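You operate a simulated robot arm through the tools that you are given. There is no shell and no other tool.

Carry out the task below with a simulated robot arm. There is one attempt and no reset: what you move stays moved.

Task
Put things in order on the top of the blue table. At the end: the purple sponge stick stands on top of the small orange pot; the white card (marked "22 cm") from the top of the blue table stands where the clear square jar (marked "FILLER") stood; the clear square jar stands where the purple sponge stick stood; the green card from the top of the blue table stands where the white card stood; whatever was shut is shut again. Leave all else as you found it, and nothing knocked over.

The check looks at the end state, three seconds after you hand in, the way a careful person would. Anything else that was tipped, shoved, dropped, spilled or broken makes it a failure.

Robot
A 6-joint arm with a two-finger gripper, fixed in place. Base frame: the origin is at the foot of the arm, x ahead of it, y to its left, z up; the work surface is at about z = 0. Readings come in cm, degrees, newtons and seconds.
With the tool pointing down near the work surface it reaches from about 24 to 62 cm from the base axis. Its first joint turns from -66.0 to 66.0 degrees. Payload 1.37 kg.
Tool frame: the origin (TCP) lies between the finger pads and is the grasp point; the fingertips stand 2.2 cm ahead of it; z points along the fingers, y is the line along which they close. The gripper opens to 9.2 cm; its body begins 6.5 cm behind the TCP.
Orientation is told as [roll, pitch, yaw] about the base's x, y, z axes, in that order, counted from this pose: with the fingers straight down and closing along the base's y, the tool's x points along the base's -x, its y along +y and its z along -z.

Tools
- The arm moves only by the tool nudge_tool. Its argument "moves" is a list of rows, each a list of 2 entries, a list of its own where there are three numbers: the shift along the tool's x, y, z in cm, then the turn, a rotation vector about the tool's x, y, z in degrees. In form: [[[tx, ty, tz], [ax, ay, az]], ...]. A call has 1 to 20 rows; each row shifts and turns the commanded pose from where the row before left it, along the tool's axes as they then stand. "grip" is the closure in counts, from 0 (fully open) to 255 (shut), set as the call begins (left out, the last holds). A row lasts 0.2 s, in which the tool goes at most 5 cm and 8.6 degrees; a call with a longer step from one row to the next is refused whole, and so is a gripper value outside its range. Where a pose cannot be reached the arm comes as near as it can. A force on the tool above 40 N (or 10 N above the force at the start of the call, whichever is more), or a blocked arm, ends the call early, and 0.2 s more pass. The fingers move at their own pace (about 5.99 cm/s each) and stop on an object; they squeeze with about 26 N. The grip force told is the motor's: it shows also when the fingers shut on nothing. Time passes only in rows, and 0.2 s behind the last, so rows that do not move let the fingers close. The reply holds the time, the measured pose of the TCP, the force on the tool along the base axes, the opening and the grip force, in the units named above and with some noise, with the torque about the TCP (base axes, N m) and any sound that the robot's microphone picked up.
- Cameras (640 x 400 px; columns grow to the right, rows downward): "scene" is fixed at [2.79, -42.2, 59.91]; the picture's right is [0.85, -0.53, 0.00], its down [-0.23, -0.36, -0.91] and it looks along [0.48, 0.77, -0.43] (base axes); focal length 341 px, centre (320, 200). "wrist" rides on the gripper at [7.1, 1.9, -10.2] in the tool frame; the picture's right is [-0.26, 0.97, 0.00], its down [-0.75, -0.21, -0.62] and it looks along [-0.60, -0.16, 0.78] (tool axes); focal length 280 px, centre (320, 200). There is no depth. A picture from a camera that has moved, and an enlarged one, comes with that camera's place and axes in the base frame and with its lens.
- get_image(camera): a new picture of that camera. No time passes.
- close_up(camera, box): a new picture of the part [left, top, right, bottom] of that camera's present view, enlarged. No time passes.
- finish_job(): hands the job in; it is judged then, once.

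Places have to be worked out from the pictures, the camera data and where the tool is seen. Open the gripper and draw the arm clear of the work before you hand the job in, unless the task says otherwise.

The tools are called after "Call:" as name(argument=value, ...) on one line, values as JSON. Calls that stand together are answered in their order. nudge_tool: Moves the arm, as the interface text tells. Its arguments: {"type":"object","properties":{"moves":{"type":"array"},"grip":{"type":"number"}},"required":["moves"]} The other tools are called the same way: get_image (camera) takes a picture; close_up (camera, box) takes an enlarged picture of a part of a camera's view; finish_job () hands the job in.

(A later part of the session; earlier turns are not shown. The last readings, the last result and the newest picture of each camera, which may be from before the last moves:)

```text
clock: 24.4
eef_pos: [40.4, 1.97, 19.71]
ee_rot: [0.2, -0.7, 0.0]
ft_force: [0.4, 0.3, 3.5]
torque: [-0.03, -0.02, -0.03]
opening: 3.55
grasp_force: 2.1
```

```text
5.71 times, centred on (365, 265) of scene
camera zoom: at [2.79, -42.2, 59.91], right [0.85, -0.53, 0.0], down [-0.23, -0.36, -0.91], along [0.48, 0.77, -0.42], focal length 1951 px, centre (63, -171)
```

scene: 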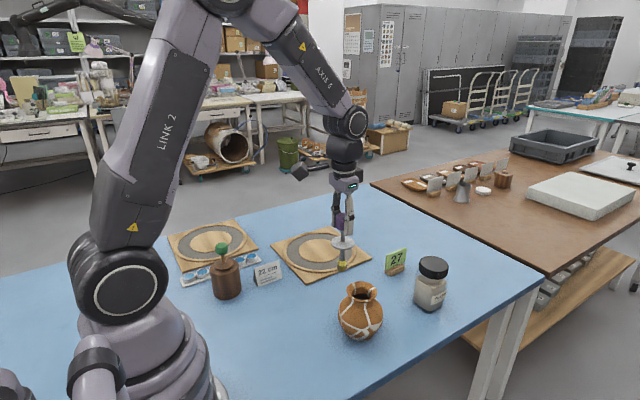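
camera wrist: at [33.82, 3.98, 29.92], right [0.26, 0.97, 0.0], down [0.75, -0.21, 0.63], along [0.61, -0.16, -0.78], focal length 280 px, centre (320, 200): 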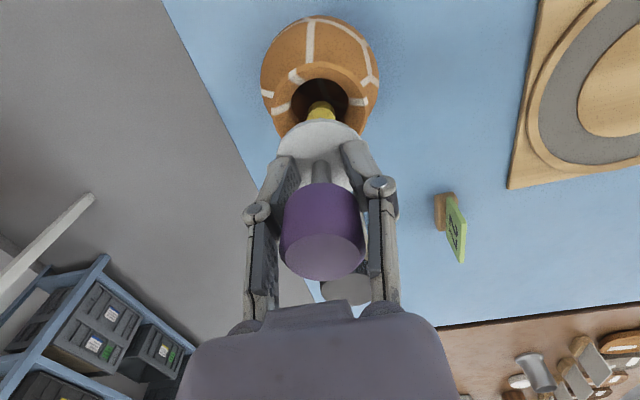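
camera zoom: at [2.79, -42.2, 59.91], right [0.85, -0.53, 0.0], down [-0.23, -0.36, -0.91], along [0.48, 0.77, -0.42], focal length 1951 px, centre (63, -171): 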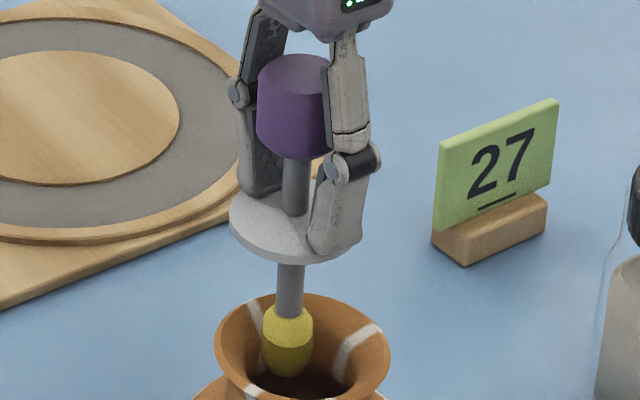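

The stick leans about 2° toward −x when eased. The torque readings put the support under its tip near x ≈ 41.1 every time, so the tip is catching an edge on the far side of the mouth rather than sitting flat. I clamp again and lift clear to look.

Call:
nudge_tool(moves=[[[0, 0, 0], [0, 0, 0]], [[0, 0, 0], [0, 0, 0]], [[0, 0, 0], [0, 0, 0]]], grip=255)

Call:
nudge_tool(moves=[[[0, 0, -0.3], [0, 0, 0]], [[0, 0, -1], [0, 0, 0]], [[0, 0, -1.7], [0, 0, 0]], [[0, 0, 0], [0, 0, 0]], [[0, 0, 0], [0, 0, 0]]], grip=255)

Call:
close_up(camera="wrist", box=[220, 20, 420, 300])

Call:
close_up(camera="scene", box=[320, 220, 400, 320])

Call:
close_up(camera="wrist", box=[240, 30, 400, 130])

```text
clock: 25.2
eef_pos: [40.34, 2.1, 19.79]
ee_rot: [0.3, -0.6, 0.0]
ft_force: [0.2, 2.5, 4.8]
torque: [0.14, -0.06, 0.0]
opening: 2.95
grasp_force: 26.4
```

```text
clock: 26.4
eef_pos: [40.38, 1.91, 22.84]
ee_rot: [0.3, -0.6, 0.0]
ft_force: [0.1, 0.2, -0.1]
torque: [-0.02, 0.01, -0.03]
opening: 3.03
grasp_force: 26.0
```

```text
1.43 times, centred on (320, 160) of wrist
camera zoom: at [33.15, 3.96, 33.0], right [0.26, 0.97, 0.01], down [0.75, -0.21, 0.63], along [0.61, -0.16, -0.77], focal length 401 px, centre (320, 257)
```

zoom: 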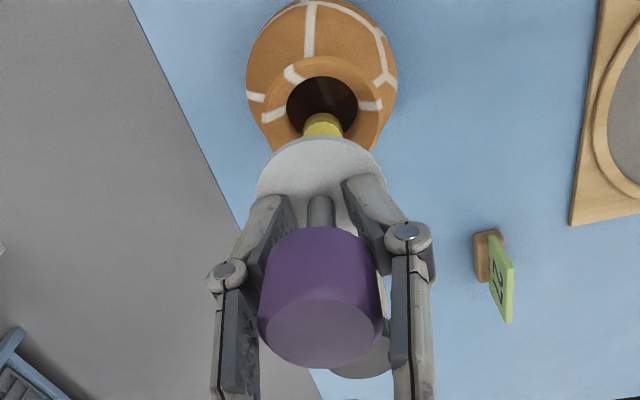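

```text
4.00 times, centred on (360, 270) of scene
camera zoom: at [2.79, -42.2, 59.91], right [0.85, -0.53, 0.0], down [-0.23, -0.36, -0.91], along [0.48, 0.77, -0.43], focal length 1366 px, centre (160, -80)
```

zoom: 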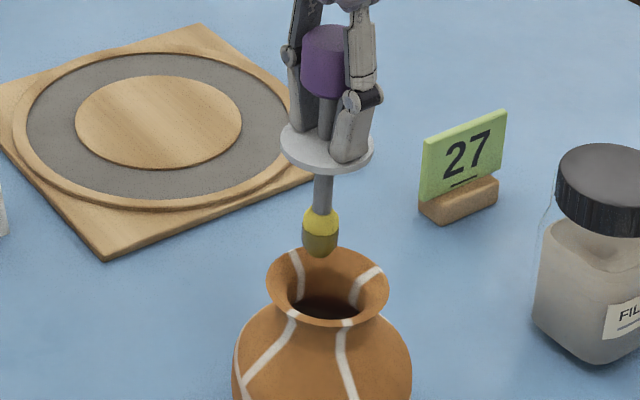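

```text
4.00 times, centred on (320, 80) of wrist
camera zoom: at [33.15, 3.96, 33.0], right [0.26, 0.97, 0.01], down [0.75, -0.21, 0.63], along [0.61, -0.16, -0.77], focal length 1122 px, centre (320, 680)
```

zoom: 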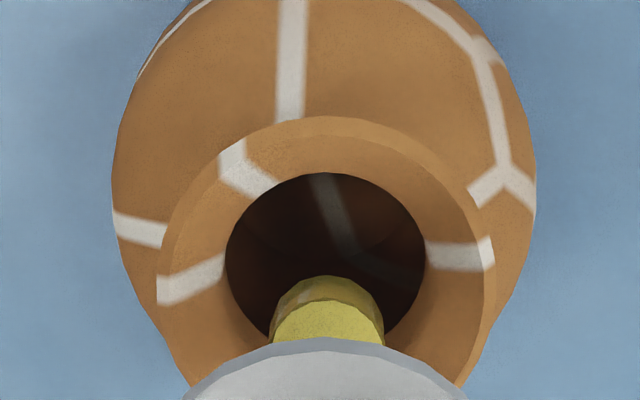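

The visible mouth is open and centred near (40.4, 2.1); the stick axis sits about 2 mm toward −x of the tool centre. I straighten the tool by 0.6°, move the tip toward −x by half a centimetre, and feel down gently for the opening.

Call:
nudge_tool(moves=[[[0.24, 0.08, 0], [0.2, 0.6, 0]], [[0.24, 0.07, 0], [0, 0, 0]], [[0, 0, 0.6], [0, 0, 0]], [[0, 0, 0.8], [0, 0, 0]], [[0, 0, 0.7], [0, 0, 0]], [[0, 0, 0.4], [0, 0, 0]], [[0, 0, 0.1], [0, 0, 0]], [[0, 0, 0.1], [0, 0, 0]], [[0, 0, 0.1], [0, 0, 0]], [[0, 0, 0.1], [0, 0, 0]], [[0, 0, 0.1], [0, 0, 0]], [[0, 0, 0.1], [0, 0, 0]], [[0, 0, 0.1], [0, 0, 0]], [[0, 0, 0.1], [0, 0, 0]], [[0, 0, 0.1], [0, 0, 0]], [[0, 0, 0.1], [0, 0, 0]]], grip=255)

Call:
close_up(camera="wrist", box=[220, 20, 420, 300])

Call:
close_up(camera="scene", box=[330, 230, 400, 300])

```text
clock: 29.9
eef_pos: [39.92, 2.17, 19.44]
ee_rot: [-0.1, -0.1, 0.0]
ft_force: [2.0, 3.3, 18.8]
torque: [0.29, -0.11, -0.04]
opening: 3.2
grasp_force: 26.1
```

```text
1.43 times, centred on (320, 160) of wrist
camera zoom: at [32.88, 4.15, 29.67], right [0.26, 0.97, 0.0], down [0.75, -0.2, 0.63], along [0.61, -0.16, -0.78], focal length 401 px, centre (320, 257)
```

zoom: 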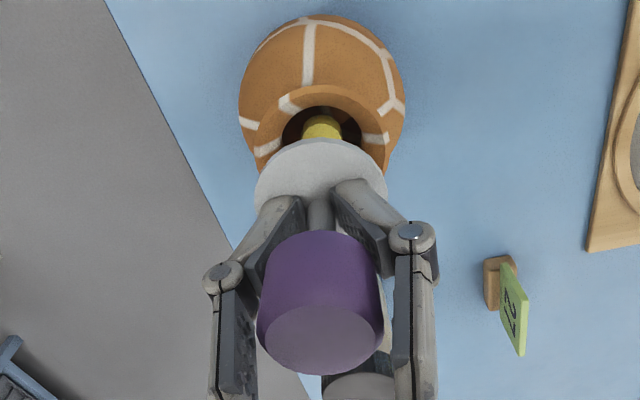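

```text
5.71 times, centred on (365, 265) of scene
camera zoom: at [2.78, -42.2, 59.91], right [0.85, -0.53, 0.0], down [-0.23, -0.36, -0.91], along [0.48, 0.77, -0.42], focal length 1951 px, centre (63, -171)
```

zoom: 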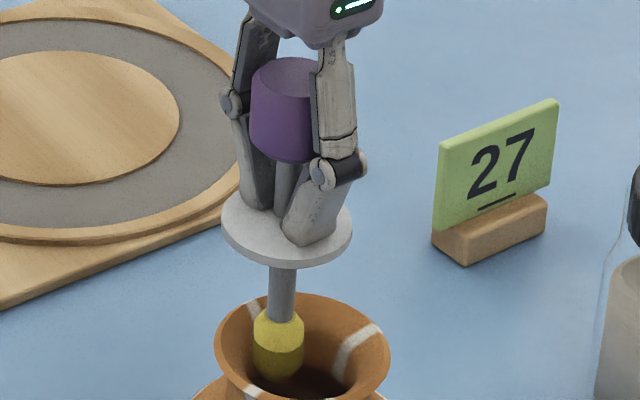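

Now, with the tool vertical, the tip stopped at the same height but the centre of pressure is right under the stick's axis: it sits flat. So the mouth really is a flat seat, and the earlier lean came from the slightly pitched tool. I lift, move back over the mouth's centre with the tool kept vertical, and settle gently.

Call:
nudge_tool(moves=[[[0, 0, -0.3], [0, 0, 0]], [[0, 0, -0.3], [0, 0, 0]], [[-0.3, -0.05, 0], [0, 0, 0]], [[-0.25, 0, 0], [0, 0, 0]], [[0, 0, 0], [0, 0, 0]]], grip=255)

Call:
nudge_tool(moves=[[[0, 0, 0.1], [0, 0, 0]], [[0, 0, 0.1], [0, 0, 0]], [[0, 0, 0], [0, 0, 0]], [[0, 0, 0], [0, 0, 0]]], grip=255)

Call:
close_up(camera="scene", box=[330, 230, 400, 300])

Call:
close_up(camera="wrist", box=[220, 20, 420, 300])

```text
clock: 31.1
eef_pos: [40.55, 2.01, 20.01]
ee_rot: [0.1, -0.1, -0.1]
ft_force: [-0.3, 0.1, 0.6]
torque: [0.01, -0.01, 0.02]
opening: 3.22
grasp_force: 25.9
```

```text
clock: 32.0
eef_pos: [40.63, 2.12, 19.75]
ee_rot: [0.0, 0.0, 0.0]
ft_force: [0.4, -0.5, 0.3]
torque: [0.02, 0.02, 0.0]
opening: 3.19
grasp_force: 25.7
```

```text
5.71 times, centred on (365, 265) of scene
camera zoom: at [2.79, -42.2, 59.91], right [0.85, -0.53, 0.0], down [-0.23, -0.36, -0.91], along [0.48, 0.77, -0.43], focal length 1951 px, centre (63, -171)
```

zoom: 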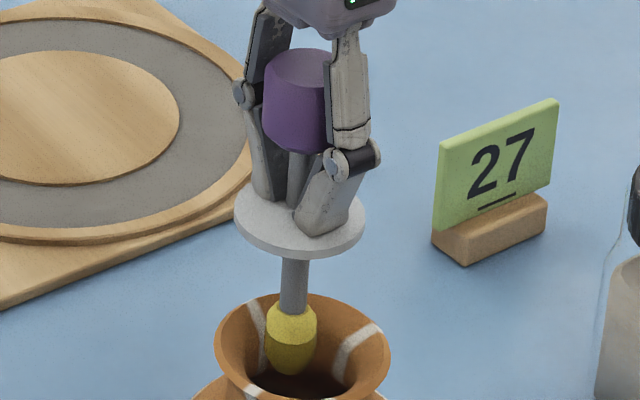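

```text
1.43 times, centred on (320, 160) of wrist
camera zoom: at [33.42, 4.08, 29.93], right [0.26, 0.97, 0.0], down [0.75, -0.2, 0.63], along [0.6, -0.16, -0.78], focal length 401 px, centre (320, 257)
```

zoom: 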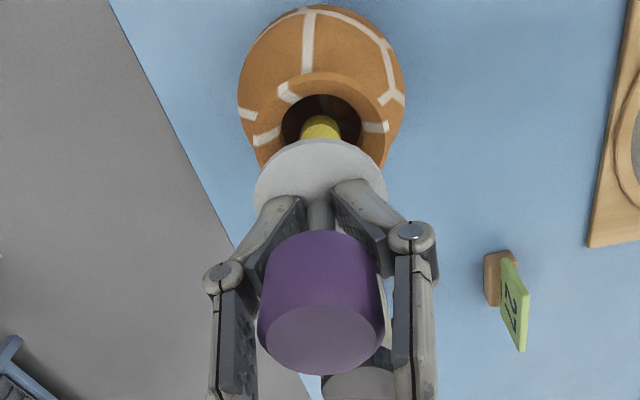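

The stick hangs vertical, but with the head so high in the pivoting pads a release here is risky. I will set it down on its old, flat spot on the table, re-grip the head properly, and then return. First lifting and carrying it back.

Call:
nudge_tool(moves=[[[0, 0, -0.5], [0, 0, 0]], [[0, 0, -1.5], [0, 0, 0]], [[0, 0, -2], [0, 0, 0]], [[0, 0, -1.5], [0, 0, 0]], [[0.8, 0.8, -0.5], [0, 0, 0]], [[1.6, 1.7, 0], [0, 0, 0]], [[1.9, 2.0, 0], [0, 0, 0]], [[1.9, 2.0, 0], [0, 0, 0]], [[1.9, 2.0, 0], [0, 0, 0]], [[1.7, 1.8, 0], [0, 0, 0]], [[1.1, 1.1, 0], [0, 0, 0]], [[0.65, 0.75, 0], [0, 0, 0]], [[0, 0, 0], [0, 0, 0]], [[0, 0, 0], [0, 0, 0]]], grip=255)

Call:
get_image(camera="wrist")

Call:
get_image(camera="scene")

```text
clock: 35.0
eef_pos: [28.93, 14.07, 25.64]
ee_rot: [0.0, 0.0, 0.0]
ft_force: [-0.5, 0.5, -1.1]
torque: [-0.02, -0.02, 0.04]
opening: 3.22
grasp_force: 26.2
```

```text
taken
camera wrist: at [21.89, 16.15, 35.92], right [0.26, 0.97, 0.0], down [0.75, -0.2, 0.63], along [0.6, -0.16, -0.78], focal length 280 px, centre (320, 200)
```

wrist: 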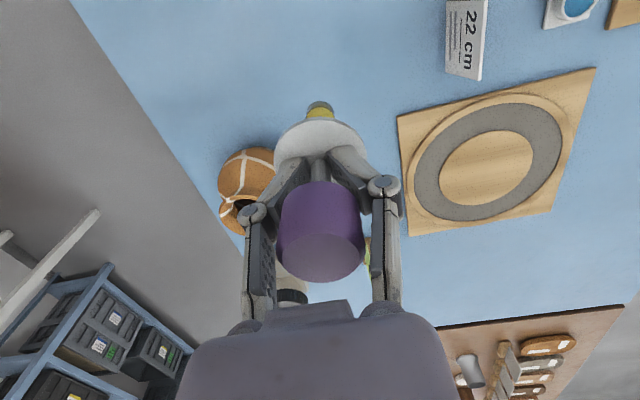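

```text
taken
```

scene: 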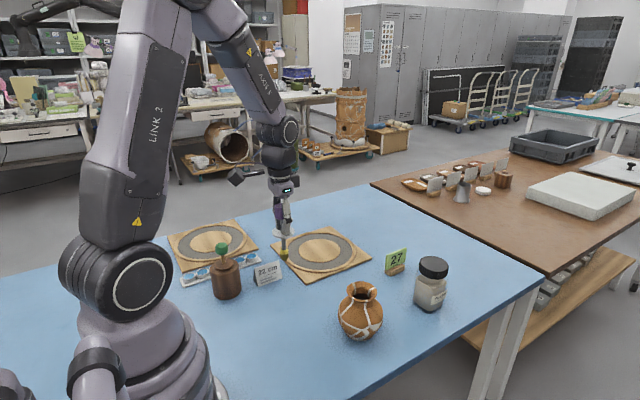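

The stick hangs vertical over its old spot. I lower it to about 0.8 cm above the table.

Call:
nudge_tool(moves=[[[0, 0, 1], [0, 0, 0]], [[0, 0, 2], [0, 0, 0]], [[0, 0, 2.5], [0, 0, 0]], [[0, 0, 2.5], [0, 0, 0]], [[0, 0, 2.5], [0, 0, 0]], [[0, 0, 2], [0, 0, 0]], [[0, 0, 2], [0, 0, 0]], [[0, 0, 1.2], [0, 0, 0]], [[0, 0, 0.7], [0, 0, 0]], [[0, 0, 0], [0, 0, 0]], [[0, 0, 0], [0, 0, 0]]], grip=255)

Call:
close_up(camera="scene", box=[250, 240, 330, 340])

Call:
close_up(camera="wrist", box=[220, 60, 420, 300])

```text
clock: 37.5
eef_pos: [28.92, 14.17, 9.17]
ee_rot: [0.0, -0.1, 0.0]
ft_force: [0.0, -0.9, -0.3]
torque: [0.01, 0.03, 0.01]
opening: 3.2
grasp_force: 25.4
```

```text
4.00 times, centred on (290, 290) of scene
camera zoom: at [2.79, -42.2, 59.91], right [0.85, -0.53, 0.0], down [-0.23, -0.36, -0.91], along [0.48, 0.77, -0.43], focal length 1366 px, centre (440, -160)
```

zoom: 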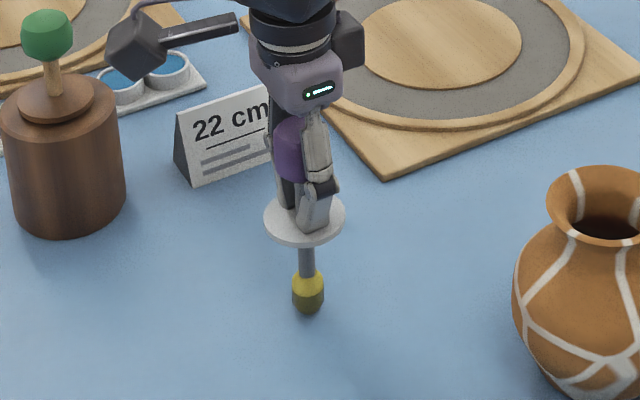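

```text
1.67 times, centred on (320, 180) of wrist
camera zoom: at [21.83, 16.24, 19.39], right [0.26, 0.96, 0.0], down [0.75, -0.2, 0.63], along [0.6, -0.16, -0.78], focal length 467 px, centre (320, 233)
```

zoom: 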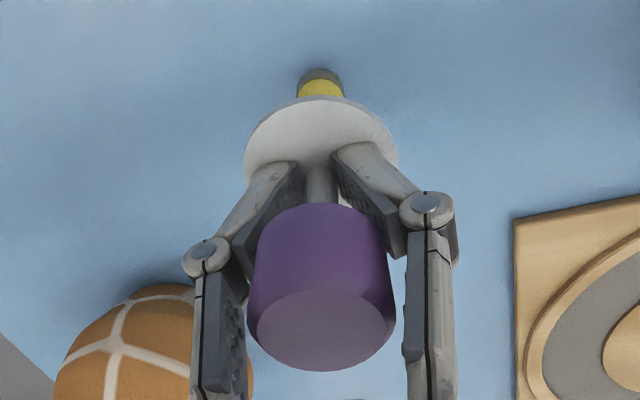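

About half a centimetre to go. Lowering in 0.1 cm steps until the table is felt.

Call:
nudge_tool(moves=[[[0, 0, 0.1], [0, 0, 0]], [[0, 0, 0.1], [0, 0, 0]], [[0, 0, 0.1], [0, 0, 0]], [[0, 0, 0], [0, 0, 0]]], grip=255)

Call:
nudge_tool(moves=[[[0, 0, 0.1], [0, 0, 0]], [[0, 0, 0.05], [0, 0, 0]], [[0, 0, 0], [0, 0, 0]]], grip=255)

```text
clock: 38.5
eef_pos: [28.79, 14.13, 8.88]
ee_rot: [0.0, 0.0, 0.0]
ft_force: [0.0, 0.6, -0.9]
torque: [-0.04, 0.01, -0.01]
opening: 3.21
grasp_force: 26.0
```

```text
clock: 39.2
eef_pos: [28.8, 14.18, 8.82]
ee_rot: [0.0, -0.1, -0.1]
ft_force: [1.0, 1.2, -0.6]
torque: [0.01, -0.02, 0.01]
opening: 3.19
grasp_force: 25.6
```

Still no contact at z ≈ 8.8. Continuing in small steps.

Call:
nudge_tool(moves=[[[0, 0, 0.08], [0, 0, 0]], [[0, 0, 0.07], [0, 0, 0]], [[0, 0, 0], [0, 0, 0]], [[0, 0, 0], [0, 0, 0]]], grip=255)

Call:
nudge_tool(moves=[[[0, 0, 0.05], [0, 0, 0]], [[0, 0, 0.05], [0, 0, 0]], [[0, 0, 0], [0, 0, 0]], [[0, 0, 0], [0, 0, 0]]], grip=255)

```text
clock: 40.2
eef_pos: [29.09, 14.09, 8.8]
ee_rot: [-0.1, 0.0, 0.0]
ft_force: [-0.4, 1.0, -0.5]
torque: [-0.03, 0.02, 0.0]
opening: 3.22
grasp_force: 26.2
```

```text
clock: 41.2
eef_pos: [28.96, 14.06, 8.54]
ee_rot: [0.0, 0.0, 0.0]
ft_force: [0.4, -0.7, 0.5]
torque: [-0.03, -0.05, -0.02]
opening: 3.2
grasp_force: 26.4
```

No load yet (z ≈ 8.5). A few more fine steps.

Call:
nudge_tool(moves=[[[0, 0, 0.05], [0, 0, 0]], [[0, 0, 0.05], [0, 0, 0]], [[0, 0, 0], [0, 0, 0]], [[0, 0, 0], [0, 0, 0]]], grip=255)

Call:
nudge_tool(moves=[[[0, 0, 0.05], [0, 0, 0]], [[0, 0, 0], [0, 0, 0]], [[0, 0, 0], [0, 0, 0]]], grip=255)

```text
clock: 42.2
eef_pos: [29.03, 14.22, 8.43]
ee_rot: [0.0, 0.0, 0.0]
ft_force: [-1.4, 0.0, -0.4]
torque: [0.01, 0.04, -0.01]
opening: 3.21
grasp_force: 25.5
```

```text
clock: 43.0
eef_pos: [28.99, 14.19, 8.55]
ee_rot: [0.0, 0.1, 0.1]
ft_force: [-0.2, -0.3, 0.1]
torque: [0.01, 0.0, 0.0]
opening: 3.2
grasp_force: 26.4
```

Call:
close_up(camera="scene", box=[270, 290, 306, 330])

Call:
nudge_tool(moves=[[[0, 0, 0.05], [0, 0, 0]], [[0, 0, 0], [0, 0, 0]], [[0, 0, 0], [0, 0, 0]]], grip=255)

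```text
10.00 times, centred on (288, 310) of scene
camera zoom: at [2.79, -42.2, 59.91], right [0.85, -0.53, 0.0], down [-0.23, -0.36, -0.91], along [0.48, 0.77, -0.43], focal length 3414 px, centre (640, -900)
```

zoom: 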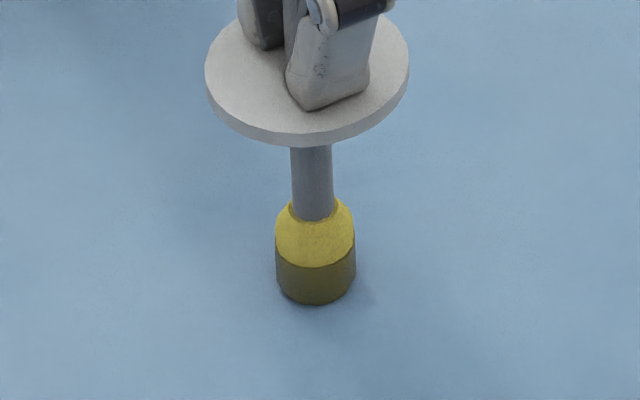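

```text
clock: 43.9
eef_pos: [28.94, 14.17, 8.4]
ee_rot: [0.0, 0.1, 0.0]
ft_force: [0.0, -0.2, -1.7]
torque: [0.02, 0.0, -0.02]
opening: 3.21
grasp_force: 25.9
```

The tip has a flat base about 1.8 cm wide, almost on the table. A few more fine steps.

Call:
nudge_tool(moves=[[[0, 0, 0.05], [0, 0, 0]], [[0, 0, 0], [0, 0, 0]], [[0, 0, 0], [0, 0, 0]]], grip=255)

Call:
nudge_tool(moves=[[[0, 0, 0.05], [0, 0, 0]], [[0, 0, 0], [0, 0, 0]], [[0, 0, 0], [0, 0, 0]]], grip=255)

Call:
nudge_tool(moves=[[[0, 0, 0.05], [0, 0, 0]], [[0, 0, 0], [0, 0, 0]], [[0, 0, 0], [0, 0, 0]]], grip=255)

```text
clock: 44.6
eef_pos: [28.88, 14.12, 8.16]
ee_rot: [0.0, 0.0, 0.0]
ft_force: [0.0, 0.6, -0.3]
torque: [-0.03, 0.0, -0.01]
opening: 3.22
grasp_force: 26.0
```

```text
clock: 45.5
eef_pos: [29.04, 14.08, 8.28]
ee_rot: [0.0, -0.1, 0.1]
ft_force: [0.3, -0.6, 1.1]
torque: [0.0, -0.03, -0.02]
opening: 3.21
grasp_force: 26.1
```

```text
clock: 46.2
eef_pos: [28.96, 14.3, 8.25]
ee_rot: [-0.1, 0.1, 0.0]
ft_force: [0.6, -0.4, -0.3]
torque: [0.03, 0.02, 0.06]
opening: 3.22
grasp_force: 25.8
```

Call:
close_up(camera="scene", box=[270, 290, 306, 330])

Call:
nudge_tool(moves=[[[0, 0, 0.05], [0, 0, 0]], [[0, 0, 0], [0, 0, 0]], [[0, 0, 0], [0, 0, 0]]], grip=255)

Call:
nudge_tool(moves=[[[0, 0, 0.05], [0, 0, 0]], [[0, 0, 0], [0, 0, 0]], [[0, 0, 0], [0, 0, 0]]], grip=255)

```text
10.00 times, centred on (288, 310) of scene
camera zoom: at [2.79, -42.2, 59.91], right [0.85, -0.53, 0.0], down [-0.23, -0.36, -0.91], along [0.48, 0.77, -0.43], focal length 3414 px, centre (640, -900)
```

zoom: 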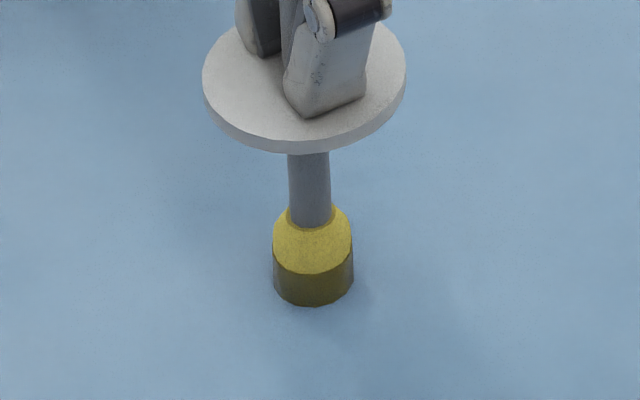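

```text
clock: 47.0
eef_pos: [28.89, 14.17, 8.17]
ee_rot: [0.0, -0.1, 0.0]
ft_force: [-0.1, -0.3, 0.3]
torque: [0.01, 0.0, -0.01]
opening: 3.21
grasp_force: 26.0
```

```text
clock: 47.9
eef_pos: [28.96, 14.09, 8.08]
ee_rot: [-0.1, -0.1, 0.0]
ft_force: [0.0, 0.2, -0.1]
torque: [-0.02, -0.02, -0.02]
opening: 3.22
grasp_force: 25.7
```

Force is still nil although the tip looks like it has reached the table. I zoom in to see what is happening at the foot.

Call:
close_up(camera="scene", box=[270, 290, 306, 330])

Call:
close_up(camera="wrist", box=[270, 80, 370, 150])

Call:
close_up(camera="scene", box=[250, 240, 330, 340])

```text
10.00 times, centred on (288, 310) of scene
camera zoom: at [2.79, -42.2, 59.91], right [0.85, -0.53, 0.0], down [-0.23, -0.36, -0.91], along [0.48, 0.77, -0.43], focal length 3414 px, centre (640, -900)
```

zoom: 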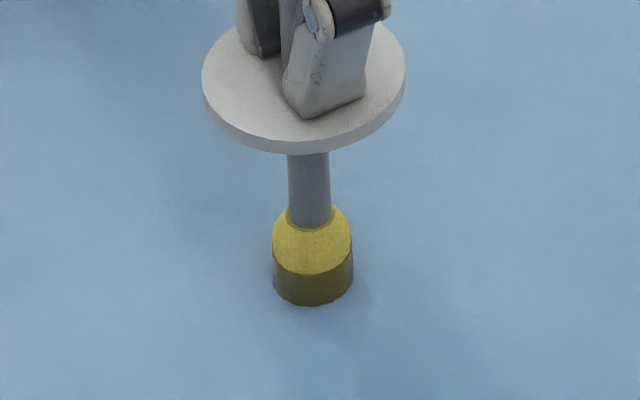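

```text
5.71 times, centred on (320, 115) of wrist
camera zoom: at [21.86, 16.27, 18.37], right [0.26, 0.96, 0.0], down [0.75, -0.2, 0.63], along [0.6, -0.16, -0.78], focal length 1602 px, centre (320, 686)
```

zoom: 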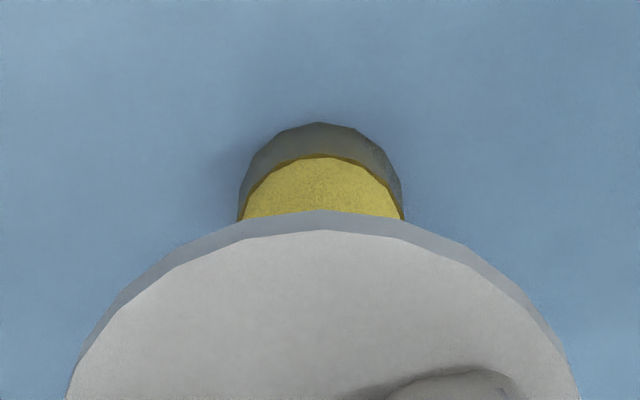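

```text
4.00 times, centred on (290, 290) of scene
camera zoom: at [2.79, -42.2, 59.91], right [0.85, -0.53, 0.0], down [-0.23, -0.36, -0.91], along [0.48, 0.77, -0.43], focal length 1366 px, centre (440, -160)
```

zoom: 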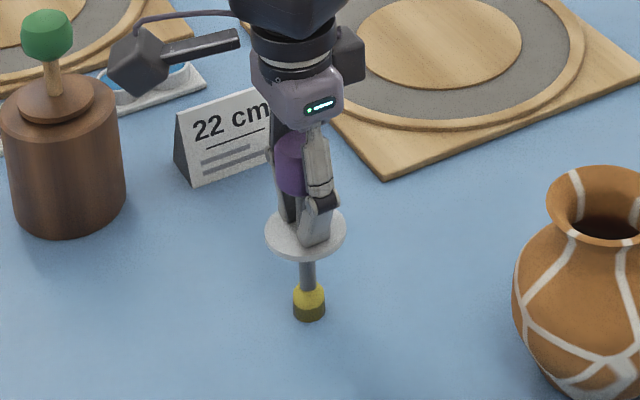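

The foot is practically at the table. I continue in 0.05 cm steps until there is a clear contact force.

Call:
nudge_tool(moves=[[[0, 0, 0.05], [0, 0, 0]], [[0, 0, 0], [0, 0, 0]], [[0, 0, 0], [0, 0, 0]]], grip=255)

Call:
nudge_tool(moves=[[[0, 0, 0.05], [0, 0, 0]], [[0, 0, 0], [0, 0, 0]], [[0, 0, 0], [0, 0, 0]]], grip=255)

Call:
nudge_tool(moves=[[[0, 0, 0.05], [0, 0, 0]], [[0, 0, 0], [0, 0, 0]], [[0, 0, 0], [0, 0, 0]]], grip=255)

Call:
close_up(camera="scene", box=[270, 290, 306, 330])

```text
clock: 48.6
eef_pos: [29.05, 14.18, 8.13]
ee_rot: [0.1, -0.1, 0.0]
ft_force: [-0.9, 0.1, 2.8]
torque: [-0.02, 0.0, 0.03]
opening: 3.21
grasp_force: 26.1
```

```text
clock: 49.5
eef_pos: [28.98, 14.16, 7.99]
ee_rot: [0.0, -0.1, 0.0]
ft_force: [-2.1, -0.4, 23.4]
torque: [0.01, 0.15, 0.02]
opening: 3.22
grasp_force: 26.4
```

```text
clock: 50.2
eef_pos: [28.93, 14.15, 8.01]
ee_rot: [0.0, -0.1, 0.0]
ft_force: [-2.4, -0.9, 39.4]
torque: [-0.03, 0.13, -0.03]
opening: 3.25
grasp_force: 25.9
```

```text
10.00 times, centred on (288, 310) of scene
camera zoom: at [2.78, -42.21, 59.9], right [0.85, -0.53, 0.0], down [-0.23, -0.36, -0.91], along [0.48, 0.77, -0.42], focal length 3414 px, centre (640, -900)
```

zoom: 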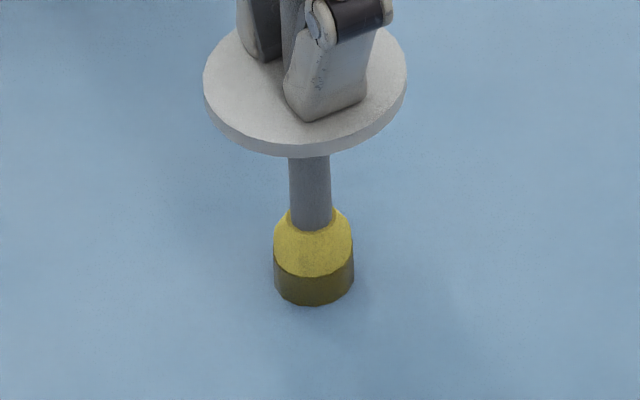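

The table is felt at z ≈ 8.05 (so the pot's seat is at z ≈ 11.5, its rim plane). I back off 0.12 cm to remove the load, then open fully.

Call:
nudge_tool(moves=[[[0, 0, -0.06], [0, 0, 0]], [[0, 0, -0.05], [0, 0, 0]], [[0, 0, 0], [0, 0, 0]], [[0, 0, 0], [0, 0, 0]]], grip=255)

```text
clock: 51.2
eef_pos: [28.89, 14.02, 8.07]
ee_rot: [-0.1, 0.1, 0.0]
ft_force: [0.6, -0.4, -0.1]
torque: [-0.01, -0.03, -0.02]
opening: 3.18
grasp_force: 25.9
```

Load is gone with the foot at the table. Opening the fingers fully now.

Call:
nudge_tool(moves=[[[0, 0, 0], [0, 0, 0]], [[0, 0, 0], [0, 0, 0]], [[0, 0, 0], [0, 0, 0]], [[0, 0, 0], [0, 0, 0]]], grip=0)

Call:
close_up(camera="scene", box=[250, 240, 330, 340])

Call:
get_image(camera="wrist")

```text
clock: 52.2
eef_pos: [28.96, 14.27, 8.02]
ee_rot: [0.0, 0.0, 0.1]
ft_force: [0.3, -0.1, 0.0]
torque: [-0.02, -0.03, 0.01]
opening: 9.2
grasp_force: 0.0
```

```text
4.00 times, centred on (290, 290) of scene
camera zoom: at [2.79, -42.2, 59.91], right [0.85, -0.53, 0.0], down [-0.23, -0.36, -0.91], along [0.48, 0.77, -0.43], focal length 1366 px, centre (440, -160)
```

zoom: 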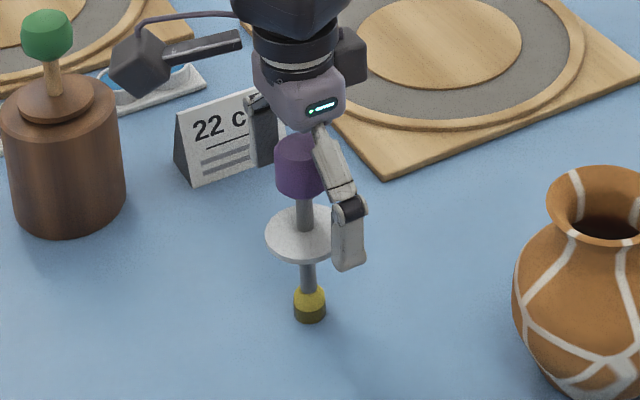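

```text
taken
camera wrist: at [21.91, 16.16, 18.35], right [0.26, 0.97, 0.0], down [0.75, -0.2, 0.63], along [0.6, -0.16, -0.78], focal length 280 px, centre (320, 200)
```

wrist: 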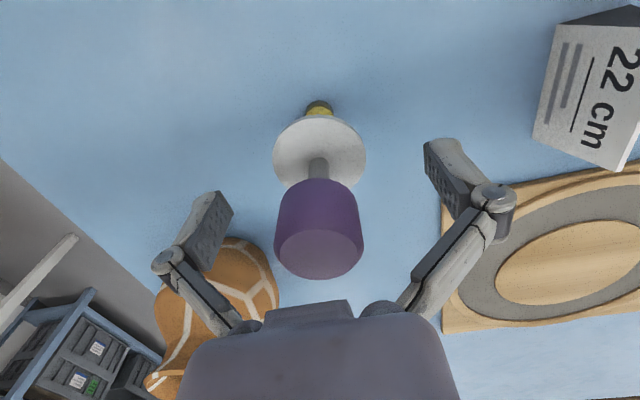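

The stick stands free and upright. I raise the open gripper 3.3 cm so the pads face the middle of the head, and check centring.

Call:
nudge_tool(moves=[[[0, 0, -0.8], [0, 0, 0]], [[0, 0, -1.2], [0, 0, 0]], [[0, 0, -1.0], [0, 0, 0]], [[0, 0, -0.3], [0, 0, 0]], [[0, 0, 0], [0, 0, 0]], [[0, 0, 0], [0, 0, 0]]], grip=0)

Call:
close_up(camera="wrist", box=[200, 80, 500, 268])

Call:
close_up(camera="scene", box=[250, 240, 330, 340])

```text
clock: 53.6
eef_pos: [29.06, 14.13, 11.33]
ee_rot: [-0.1, -0.1, 0.0]
ft_force: [-0.3, -0.3, 0.6]
torque: [0.02, 0.03, 0.0]
opening: 9.19
grasp_force: 0.0
```

```text
2.13 times, centred on (350, 174) of wrist
camera zoom: at [21.87, 16.16, 21.58], right [0.26, 0.97, 0.0], down [0.75, -0.2, 0.63], along [0.6, -0.16, -0.78], focal length 597 px, centre (256, 255)
```

zoom: 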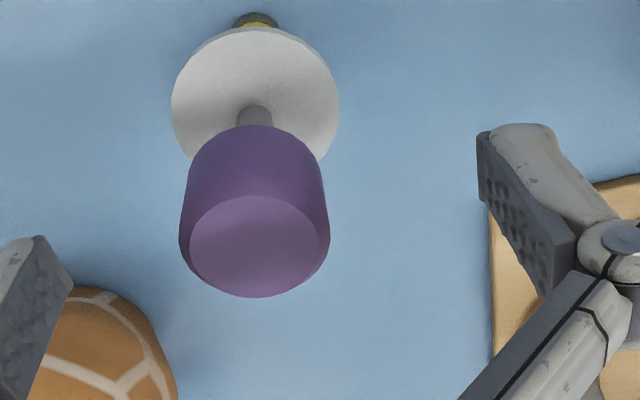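

```text
4.00 times, centred on (290, 290) of scene
camera zoom: at [2.79, -42.2, 59.91], right [0.85, -0.53, 0.0], down [-0.23, -0.36, -0.91], along [0.48, 0.77, -0.43], focal length 1366 px, centre (440, -160)
```

zoom: 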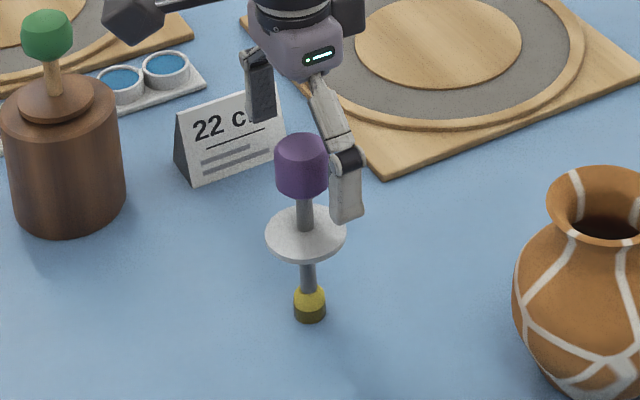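

The stick is 0.4 cm toward −x and 0.1 cm toward +y of the grasp point. I correct, then close on the middle of the head.

Call:
nudge_tool(moves=[[[0.38, 0.1, 0], [0, 0, 0]], [[0, 0, 0], [0, 0, 0]], [[0, 0, 0], [0, 0, 0]]], grip=0)

Call:
nudge_tool(moves=[[[0, 0, 0], [0, 0, 0]], [[0, 0, 0], [0, 0, 0]], [[0, 0, 0], [0, 0, 0]], [[0, 0, 0], [0, 0, 0]], [[0, 0, 0], [0, 0, 0]]], grip=255)

Call:
close_up(camera="wrist", box=[200, 80, 500, 268])

Call:
close_up(camera="scene", box=[250, 240, 330, 340])

```text
clock: 54.5
eef_pos: [28.58, 14.2, 11.37]
ee_rot: [0.0, 0.1, 0.0]
ft_force: [0.1, -0.3, 0.7]
torque: [0.01, 0.0, 0.0]
opening: 9.17
grasp_force: 0.1
```

```text
clock: 55.6
eef_pos: [28.52, 14.27, 11.43]
ee_rot: [0.0, 0.1, 0.0]
ft_force: [-0.8, -1.6, 3.0]
torque: [-0.05, -0.02, 0.0]
opening: 2.91
grasp_force: 25.8
```

```text
2.13 times, centred on (350, 174) of wrist
camera zoom: at [21.48, 16.28, 21.55], right [0.26, 0.96, 0.0], down [0.75, -0.2, 0.63], along [0.6, -0.16, -0.78], focal length 597 px, centre (256, 255)
```

zoom: 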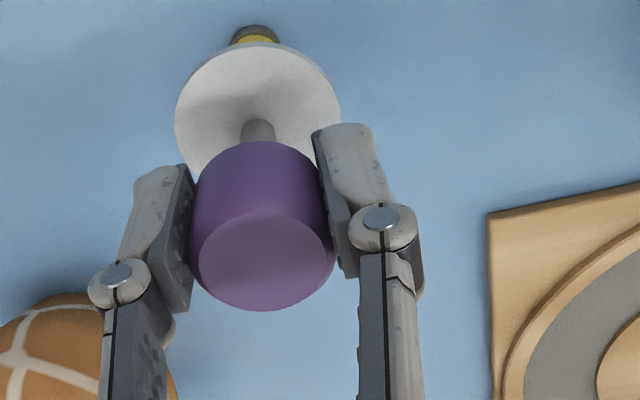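

```text
4.00 times, centred on (290, 290) of scene
camera zoom: at [2.79, -42.2, 59.91], right [0.85, -0.53, 0.0], down [-0.23, -0.36, -0.91], along [0.48, 0.77, -0.42], focal length 1366 px, centre (440, -160)
```

zoom: 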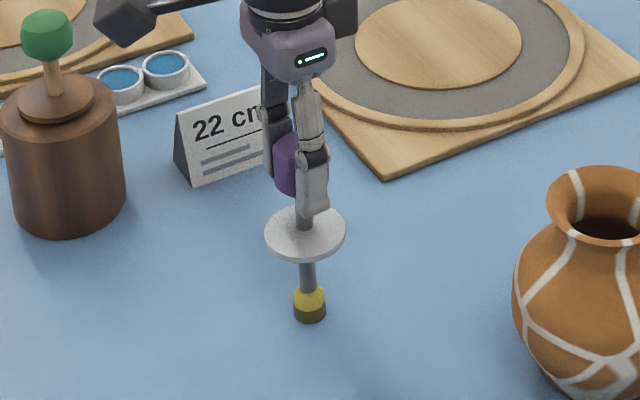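

Good parallel grip (2.91 cm) with the tip 11.35 cm below the grasp point. I lift to z ≈ 26.9 and carry it over the pot's centre (40.4, 2.1), where contact is expected near z 22.85.

Call:
nudge_tool(moves=[[[0, 0, -0.5], [0, 0, 0]], [[0, 0, -1.5], [0, 0, 0]], [[0, 0, -2.5], [0, 0, 0]], [[0, 0, -3], [0, 0, 0]], [[0, 0, -3], [0, 0, 0]], [[0, 0, -3], [0, 0, 0]], [[0, 0, -1.5], [0, 0, 0]], [[-0.83, -0.84, -0.5], [0, 0, 0]], [[-1.6, -1.7, 0], [0, 0, 0]], [[-2.0, -2.0, 0], [0, 0, 0]], [[-2.0, -2.0, 0], [0, 0, 0]], [[-2.0, -2.0, 0], [0, 0, 0]], [[-1.6, -1.7, 0], [0, 0, 0]], [[-1.1, -1.2, 0], [0, 0, 0]], [[-0.7, -0.7, 0], [0, 0, 0]], [[0, 0, 0], [0, 0, 0]], [[0, 0, 0], [0, 0, 0]]], grip=255)

Call:
close_up(camera="wrist", box=[230, 30, 390, 130])

Call:
close_up(camera="scene", box=[310, 200, 410, 330])

```text
clock: 59.2
eef_pos: [40.25, 2.31, 26.94]
ee_rot: [0.1, 0.0, 0.0]
ft_force: [0.0, 0.2, -0.2]
torque: [-0.04, 0.05, -0.03]
opening: 2.92
grasp_force: 26.4
```

```text
4.00 times, centred on (310, 80) of wrist
camera zoom: at [33.22, 4.32, 37.13], right [0.26, 0.97, 0.0], down [0.75, -0.2, 0.63], along [0.6, -0.16, -0.78], focal length 1122 px, centre (360, 680)
```

zoom: 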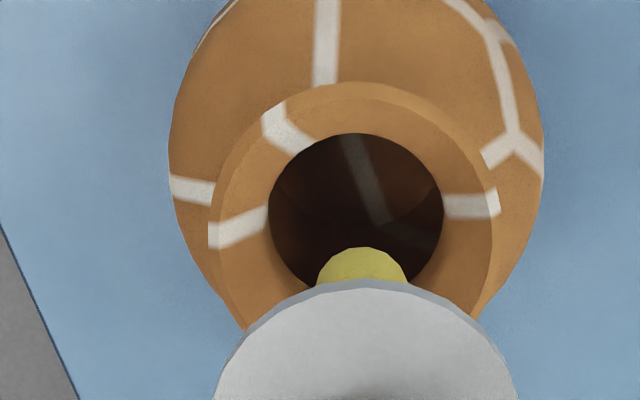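

```text
3.08 times, centred on (360, 265) of scene
camera zoom: at [2.79, -42.2, 59.91], right [0.85, -0.53, 0.0], down [-0.23, -0.36, -0.91], along [0.48, 0.77, -0.43], focal length 1050 px, centre (197, 0)
```

zoom: 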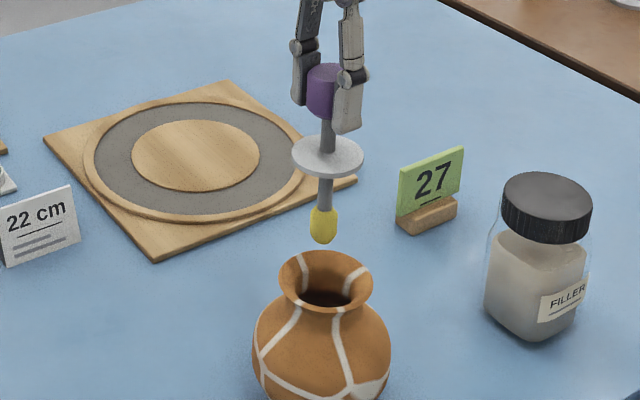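

Pot centre is within 2 mm of the stick's axis. I shift 0.15 cm toward −y and come down to 0.6 cm above the expected contact.

Call:
nudge_tool(moves=[[[-0.03, -0.15, 0.3], [0, 0, 0]], [[0, 0, 0.8], [0, 0, 0]], [[0, 0, 0.8], [0, 0, 0]], [[0, 0, 0.8], [0, 0, 0]], [[0, 0, 0.5], [0, 0, 0]], [[0, 0, 0.3], [0, 0, 0]], [[0, 0, 0], [0, 0, 0]], [[0, 0, 0], [0, 0, 0]]], grip=255)

Call:
close_up(camera="wrist", box=[230, 30, 390, 130])

Call:
close_up(camera="scene", box=[330, 220, 400, 310])

```text
clock: 61.0
eef_pos: [40.4, 2.04, 23.37]
ee_rot: [0.0, 0.0, 0.0]
ft_force: [0.0, -0.5, -0.2]
torque: [0.04, 0.01, 0.01]
opening: 2.9
grasp_force: 25.8
```

```text
4.00 times, centred on (310, 80) of wrist
camera zoom: at [33.32, 4.07, 33.67], right [0.26, 0.97, 0.0], down [0.75, -0.2, 0.63], along [0.6, -0.16, -0.78], focal length 1122 px, centre (360, 680)
```

zoom: 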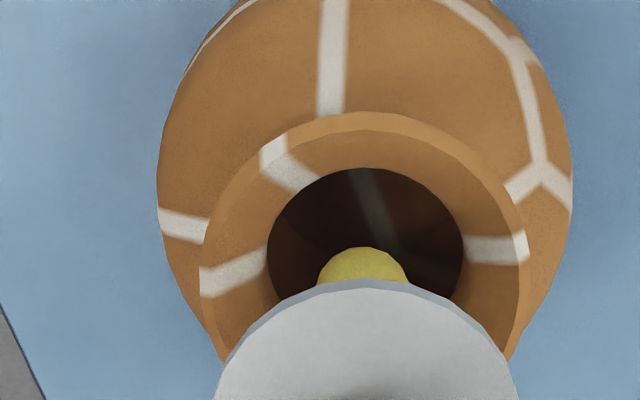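

```text
4.44 times, centred on (365, 265) of scene
camera zoom: at [2.79, -42.2, 59.91], right [0.85, -0.53, 0.0], down [-0.23, -0.36, -0.91], along [0.48, 0.77, -0.43], focal length 1517 px, centre (120, -89)
```

zoom: 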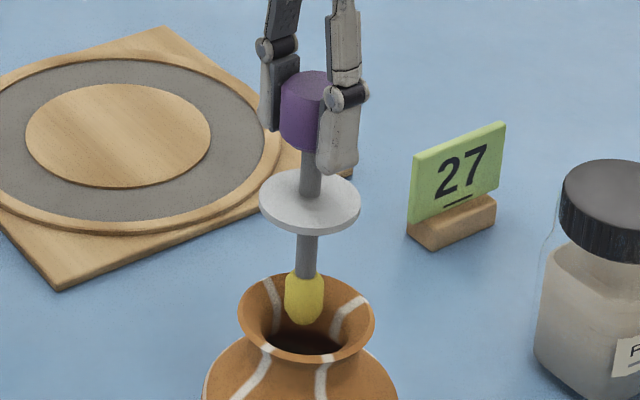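

The tip now looks all yellow and rounded, without the olive band it had before. I check the old spot on the table in case something was left there.

Call:
close_up(camera="scene", box=[240, 270, 330, 340])

Call:
close_up(camera="scene", box=[345, 255, 385, 300])

Call:
get_image(camera="scene")

```text
5.71 times, centred on (285, 305) of scene
camera zoom: at [2.79, -42.2, 59.91], right [0.85, -0.53, 0.0], down [-0.23, -0.36, -0.91], along [0.48, 0.77, -0.43], focal length 1951 px, centre (520, -400)
```

zoom: 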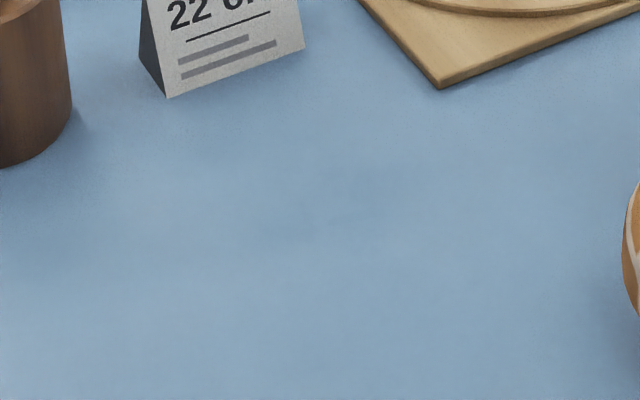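

```text
8.89 times, centred on (365, 278) of scene
camera zoom: at [2.79, -42.2, 59.91], right [0.85, -0.53, 0.0], down [-0.23, -0.36, -0.91], along [0.48, 0.77, -0.43], focal length 3035 px, centre (-80, -489)
```

zoom: 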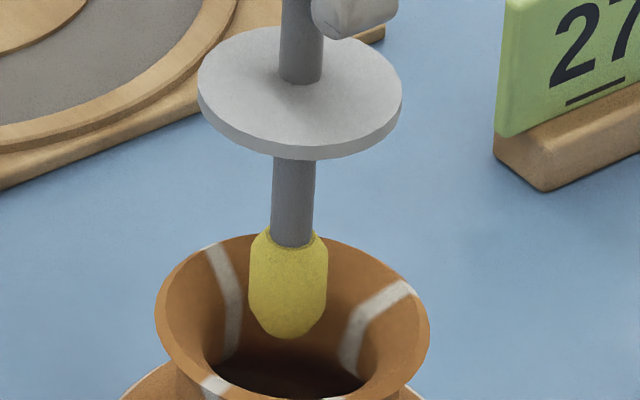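

```text
taken
```

scene: 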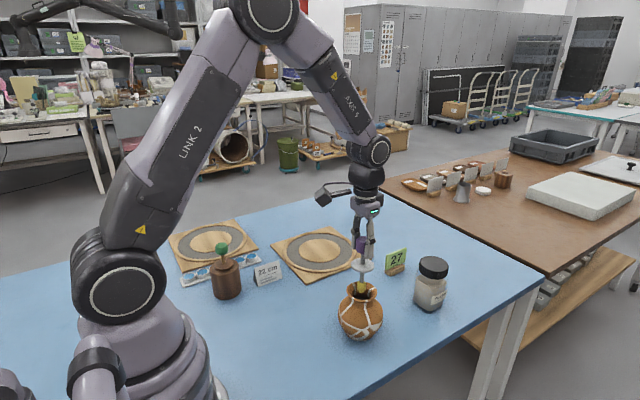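

Nothing was left behind: the very end of the tip is translucent, so it looks olive against the blue table and vanishes against the orange pot. I lower in fine steps to contact.

Call:
nudge_tool(moves=[[[0, 0, 0.1], [0, 0, 0]], [[0, 0, 0.1], [0, 0, 0]], [[0, 0, 0.05], [0, 0, 0]], [[0, 0, 0], [0, 0, 0]], [[0, 0, 0], [0, 0, 0]]], grip=255)

Call:
nudge_tool(moves=[[[0, 0, 0.05], [0, 0, 0]], [[0, 0, 0], [0, 0, 0]], [[0, 0, 0], [0, 0, 0]]], grip=255)

Call:
nudge_tool(moves=[[[0, 0, 0.05], [0, 0, 0]], [[0, 0, 0], [0, 0, 0]], [[0, 0, 0], [0, 0, 0]]], grip=255)

```text
clock: 62.2
eef_pos: [40.38, 2.09, 23.22]
ee_rot: [0.0, 0.0, 0.1]
ft_force: [0.5, 0.5, 0.2]
torque: [0.01, -0.01, 0.0]
opening: 2.89
grasp_force: 25.9
```

```text
clock: 63.0
eef_pos: [40.43, 2.01, 23.25]
ee_rot: [0.0, 0.0, 0.0]
ft_force: [-0.7, 0.9, -0.2]
torque: [0.0, -0.01, 0.01]
opening: 2.94
grasp_force: 25.9
```

```text
clock: 63.9
eef_pos: [40.48, 2.04, 23.1]
ee_rot: [0.0, 0.1, 0.1]
ft_force: [-0.9, 0.3, 0.2]
torque: [-0.03, -0.02, 0.03]
opening: 2.89
grasp_force: 26.6
```

Call:
nudge_tool(moves=[[[0, 0, 0.05], [0, 0, 0]], [[0, 0, 0], [0, 0, 0]], [[0, 0, 0.05], [0, 0, 0]], [[0, 0, 0], [0, 0, 0]], [[0, 0, 0], [0, 0, 0]]], grip=255)

Call:
nudge_tool(moves=[[[0, 0, 0.05], [0, 0, 0]], [[0, 0, 0], [0, 0, 0]], [[0, 0, 0], [0, 0, 0]]], grip=255)

```text
clock: 65.0
eef_pos: [40.38, 2.0, 22.96]
ee_rot: [-0.1, 0.0, 0.0]
ft_force: [-0.3, 1.4, -0.6]
torque: [-0.01, -0.02, -0.03]
opening: 2.9
grasp_force: 26.2
```

```text
clock: 65.8
eef_pos: [40.4, 2.01, 22.86]
ee_rot: [0.0, 0.1, -0.1]
ft_force: [0.5, 0.0, -0.8]
torque: [-0.03, 0.03, -0.03]
opening: 2.9
grasp_force: 26.3
```

Still free at z ≈ 22.9; contact should be very near. Stepping on.

Call:
nudge_tool(moves=[[[0, 0, 0.05], [0, 0, 0]], [[0, 0, 0], [0, 0, 0]], [[0, 0, 0], [0, 0, 0]]], grip=255)

Call:
nudge_tool(moves=[[[0, 0, 0.05], [0, 0, 0]], [[0, 0, 0], [0, 0, 0]], [[0, 0, 0], [0, 0, 0]]], grip=255)

```text
clock: 66.7
eef_pos: [40.34, 1.83, 22.84]
ee_rot: [0.0, 0.1, 0.0]
ft_force: [-0.3, 0.3, 0.1]
torque: [-0.02, -0.01, -0.01]
opening: 2.92
grasp_force: 25.9
```

```text
clock: 67.5
eef_pos: [40.48, 2.01, 22.73]
ee_rot: [0.0, 0.0, 0.0]
ft_force: [-0.5, 0.8, -0.7]
torque: [-0.02, 0.0, -0.01]
opening: 2.93
grasp_force: 26.2
```

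Call:
nudge_tool(moves=[[[0, 0, 0.05], [0, 0, 0]], [[0, 0, 0], [0, 0, 0]], [[0, 0, 0], [0, 0, 0]]], grip=255)

Call:
nudge_tool(moves=[[[0, 0, 0.05], [0, 0, 0]], [[0, 0, 0], [0, 0, 0]], [[0, 0, 0], [0, 0, 0]]], grip=255)

Call:
close_up(camera="scene", box=[345, 255, 385, 300])

```text
clock: 68.2
eef_pos: [40.45, 2.05, 22.83]
ee_rot: [0.0, 0.0, 0.1]
ft_force: [-0.1, -0.2, 0.6]
torque: [0.01, -0.01, 0.01]
opening: 2.94
grasp_force: 25.7
```

```text
clock: 69.0
eef_pos: [40.35, 2.14, 22.68]
ee_rot: [0.0, 0.0, 0.0]
ft_force: [0.2, -0.9, 2.7]
torque: [-0.06, -0.05, 0.01]
opening: 2.92
grasp_force: 26.0
```

```text
8.89 times, centred on (365, 278) of scene
camera zoom: at [2.79, -42.2, 59.91], right [0.85, -0.53, 0.0], down [-0.23, -0.36, -0.91], along [0.48, 0.77, -0.42], focal length 3035 px, centre (-80, -489)
```

zoom: 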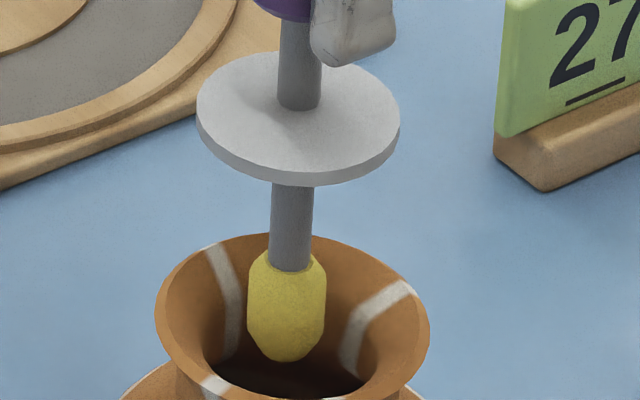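

Contact has begun (2.7 N). I add 0.03 cm to get a clearer reading of where the pressure sits under the tip.

Call:
nudge_tool(moves=[[[0, 0, 0.03], [0, 0, 0]], [[0, 0, 0], [0, 0, 0]], [[0, 0, 0], [0, 0, 0]]], grip=255)

Call:
nudge_tool(moves=[[[0, 0, 0], [0, 0, 0]]], grip=255)

Call:
nudge_tool(moves=[[[0, 0, 0], [0, 0, 0]]], grip=255)

```text
clock: 69.8
eef_pos: [40.44, 2.13, 22.69]
ee_rot: [0.0, -0.1, 0.0]
ft_force: [-2.9, -0.5, 15.7]
torque: [-0.09, 0.23, 0.0]
opening: 2.9
grasp_force: 26.2
```

```text
clock: 70.2
eef_pos: [40.46, 2.1, 22.66]
ee_rot: [0.0, -0.1, 0.0]
ft_force: [-1.1, 0.8, 18.4]
torque: [0.01, 0.14, -0.01]
opening: 2.89
grasp_force: 26.4
```

```text
clock: 70.7
eef_pos: [40.46, 2.1, 22.63]
ee_rot: [0.0, -0.1, 0.0]
ft_force: [-0.7, 0.5, 18.3]
torque: [0.06, 0.01, -0.04]
opening: 2.92
grasp_force: 25.3
```

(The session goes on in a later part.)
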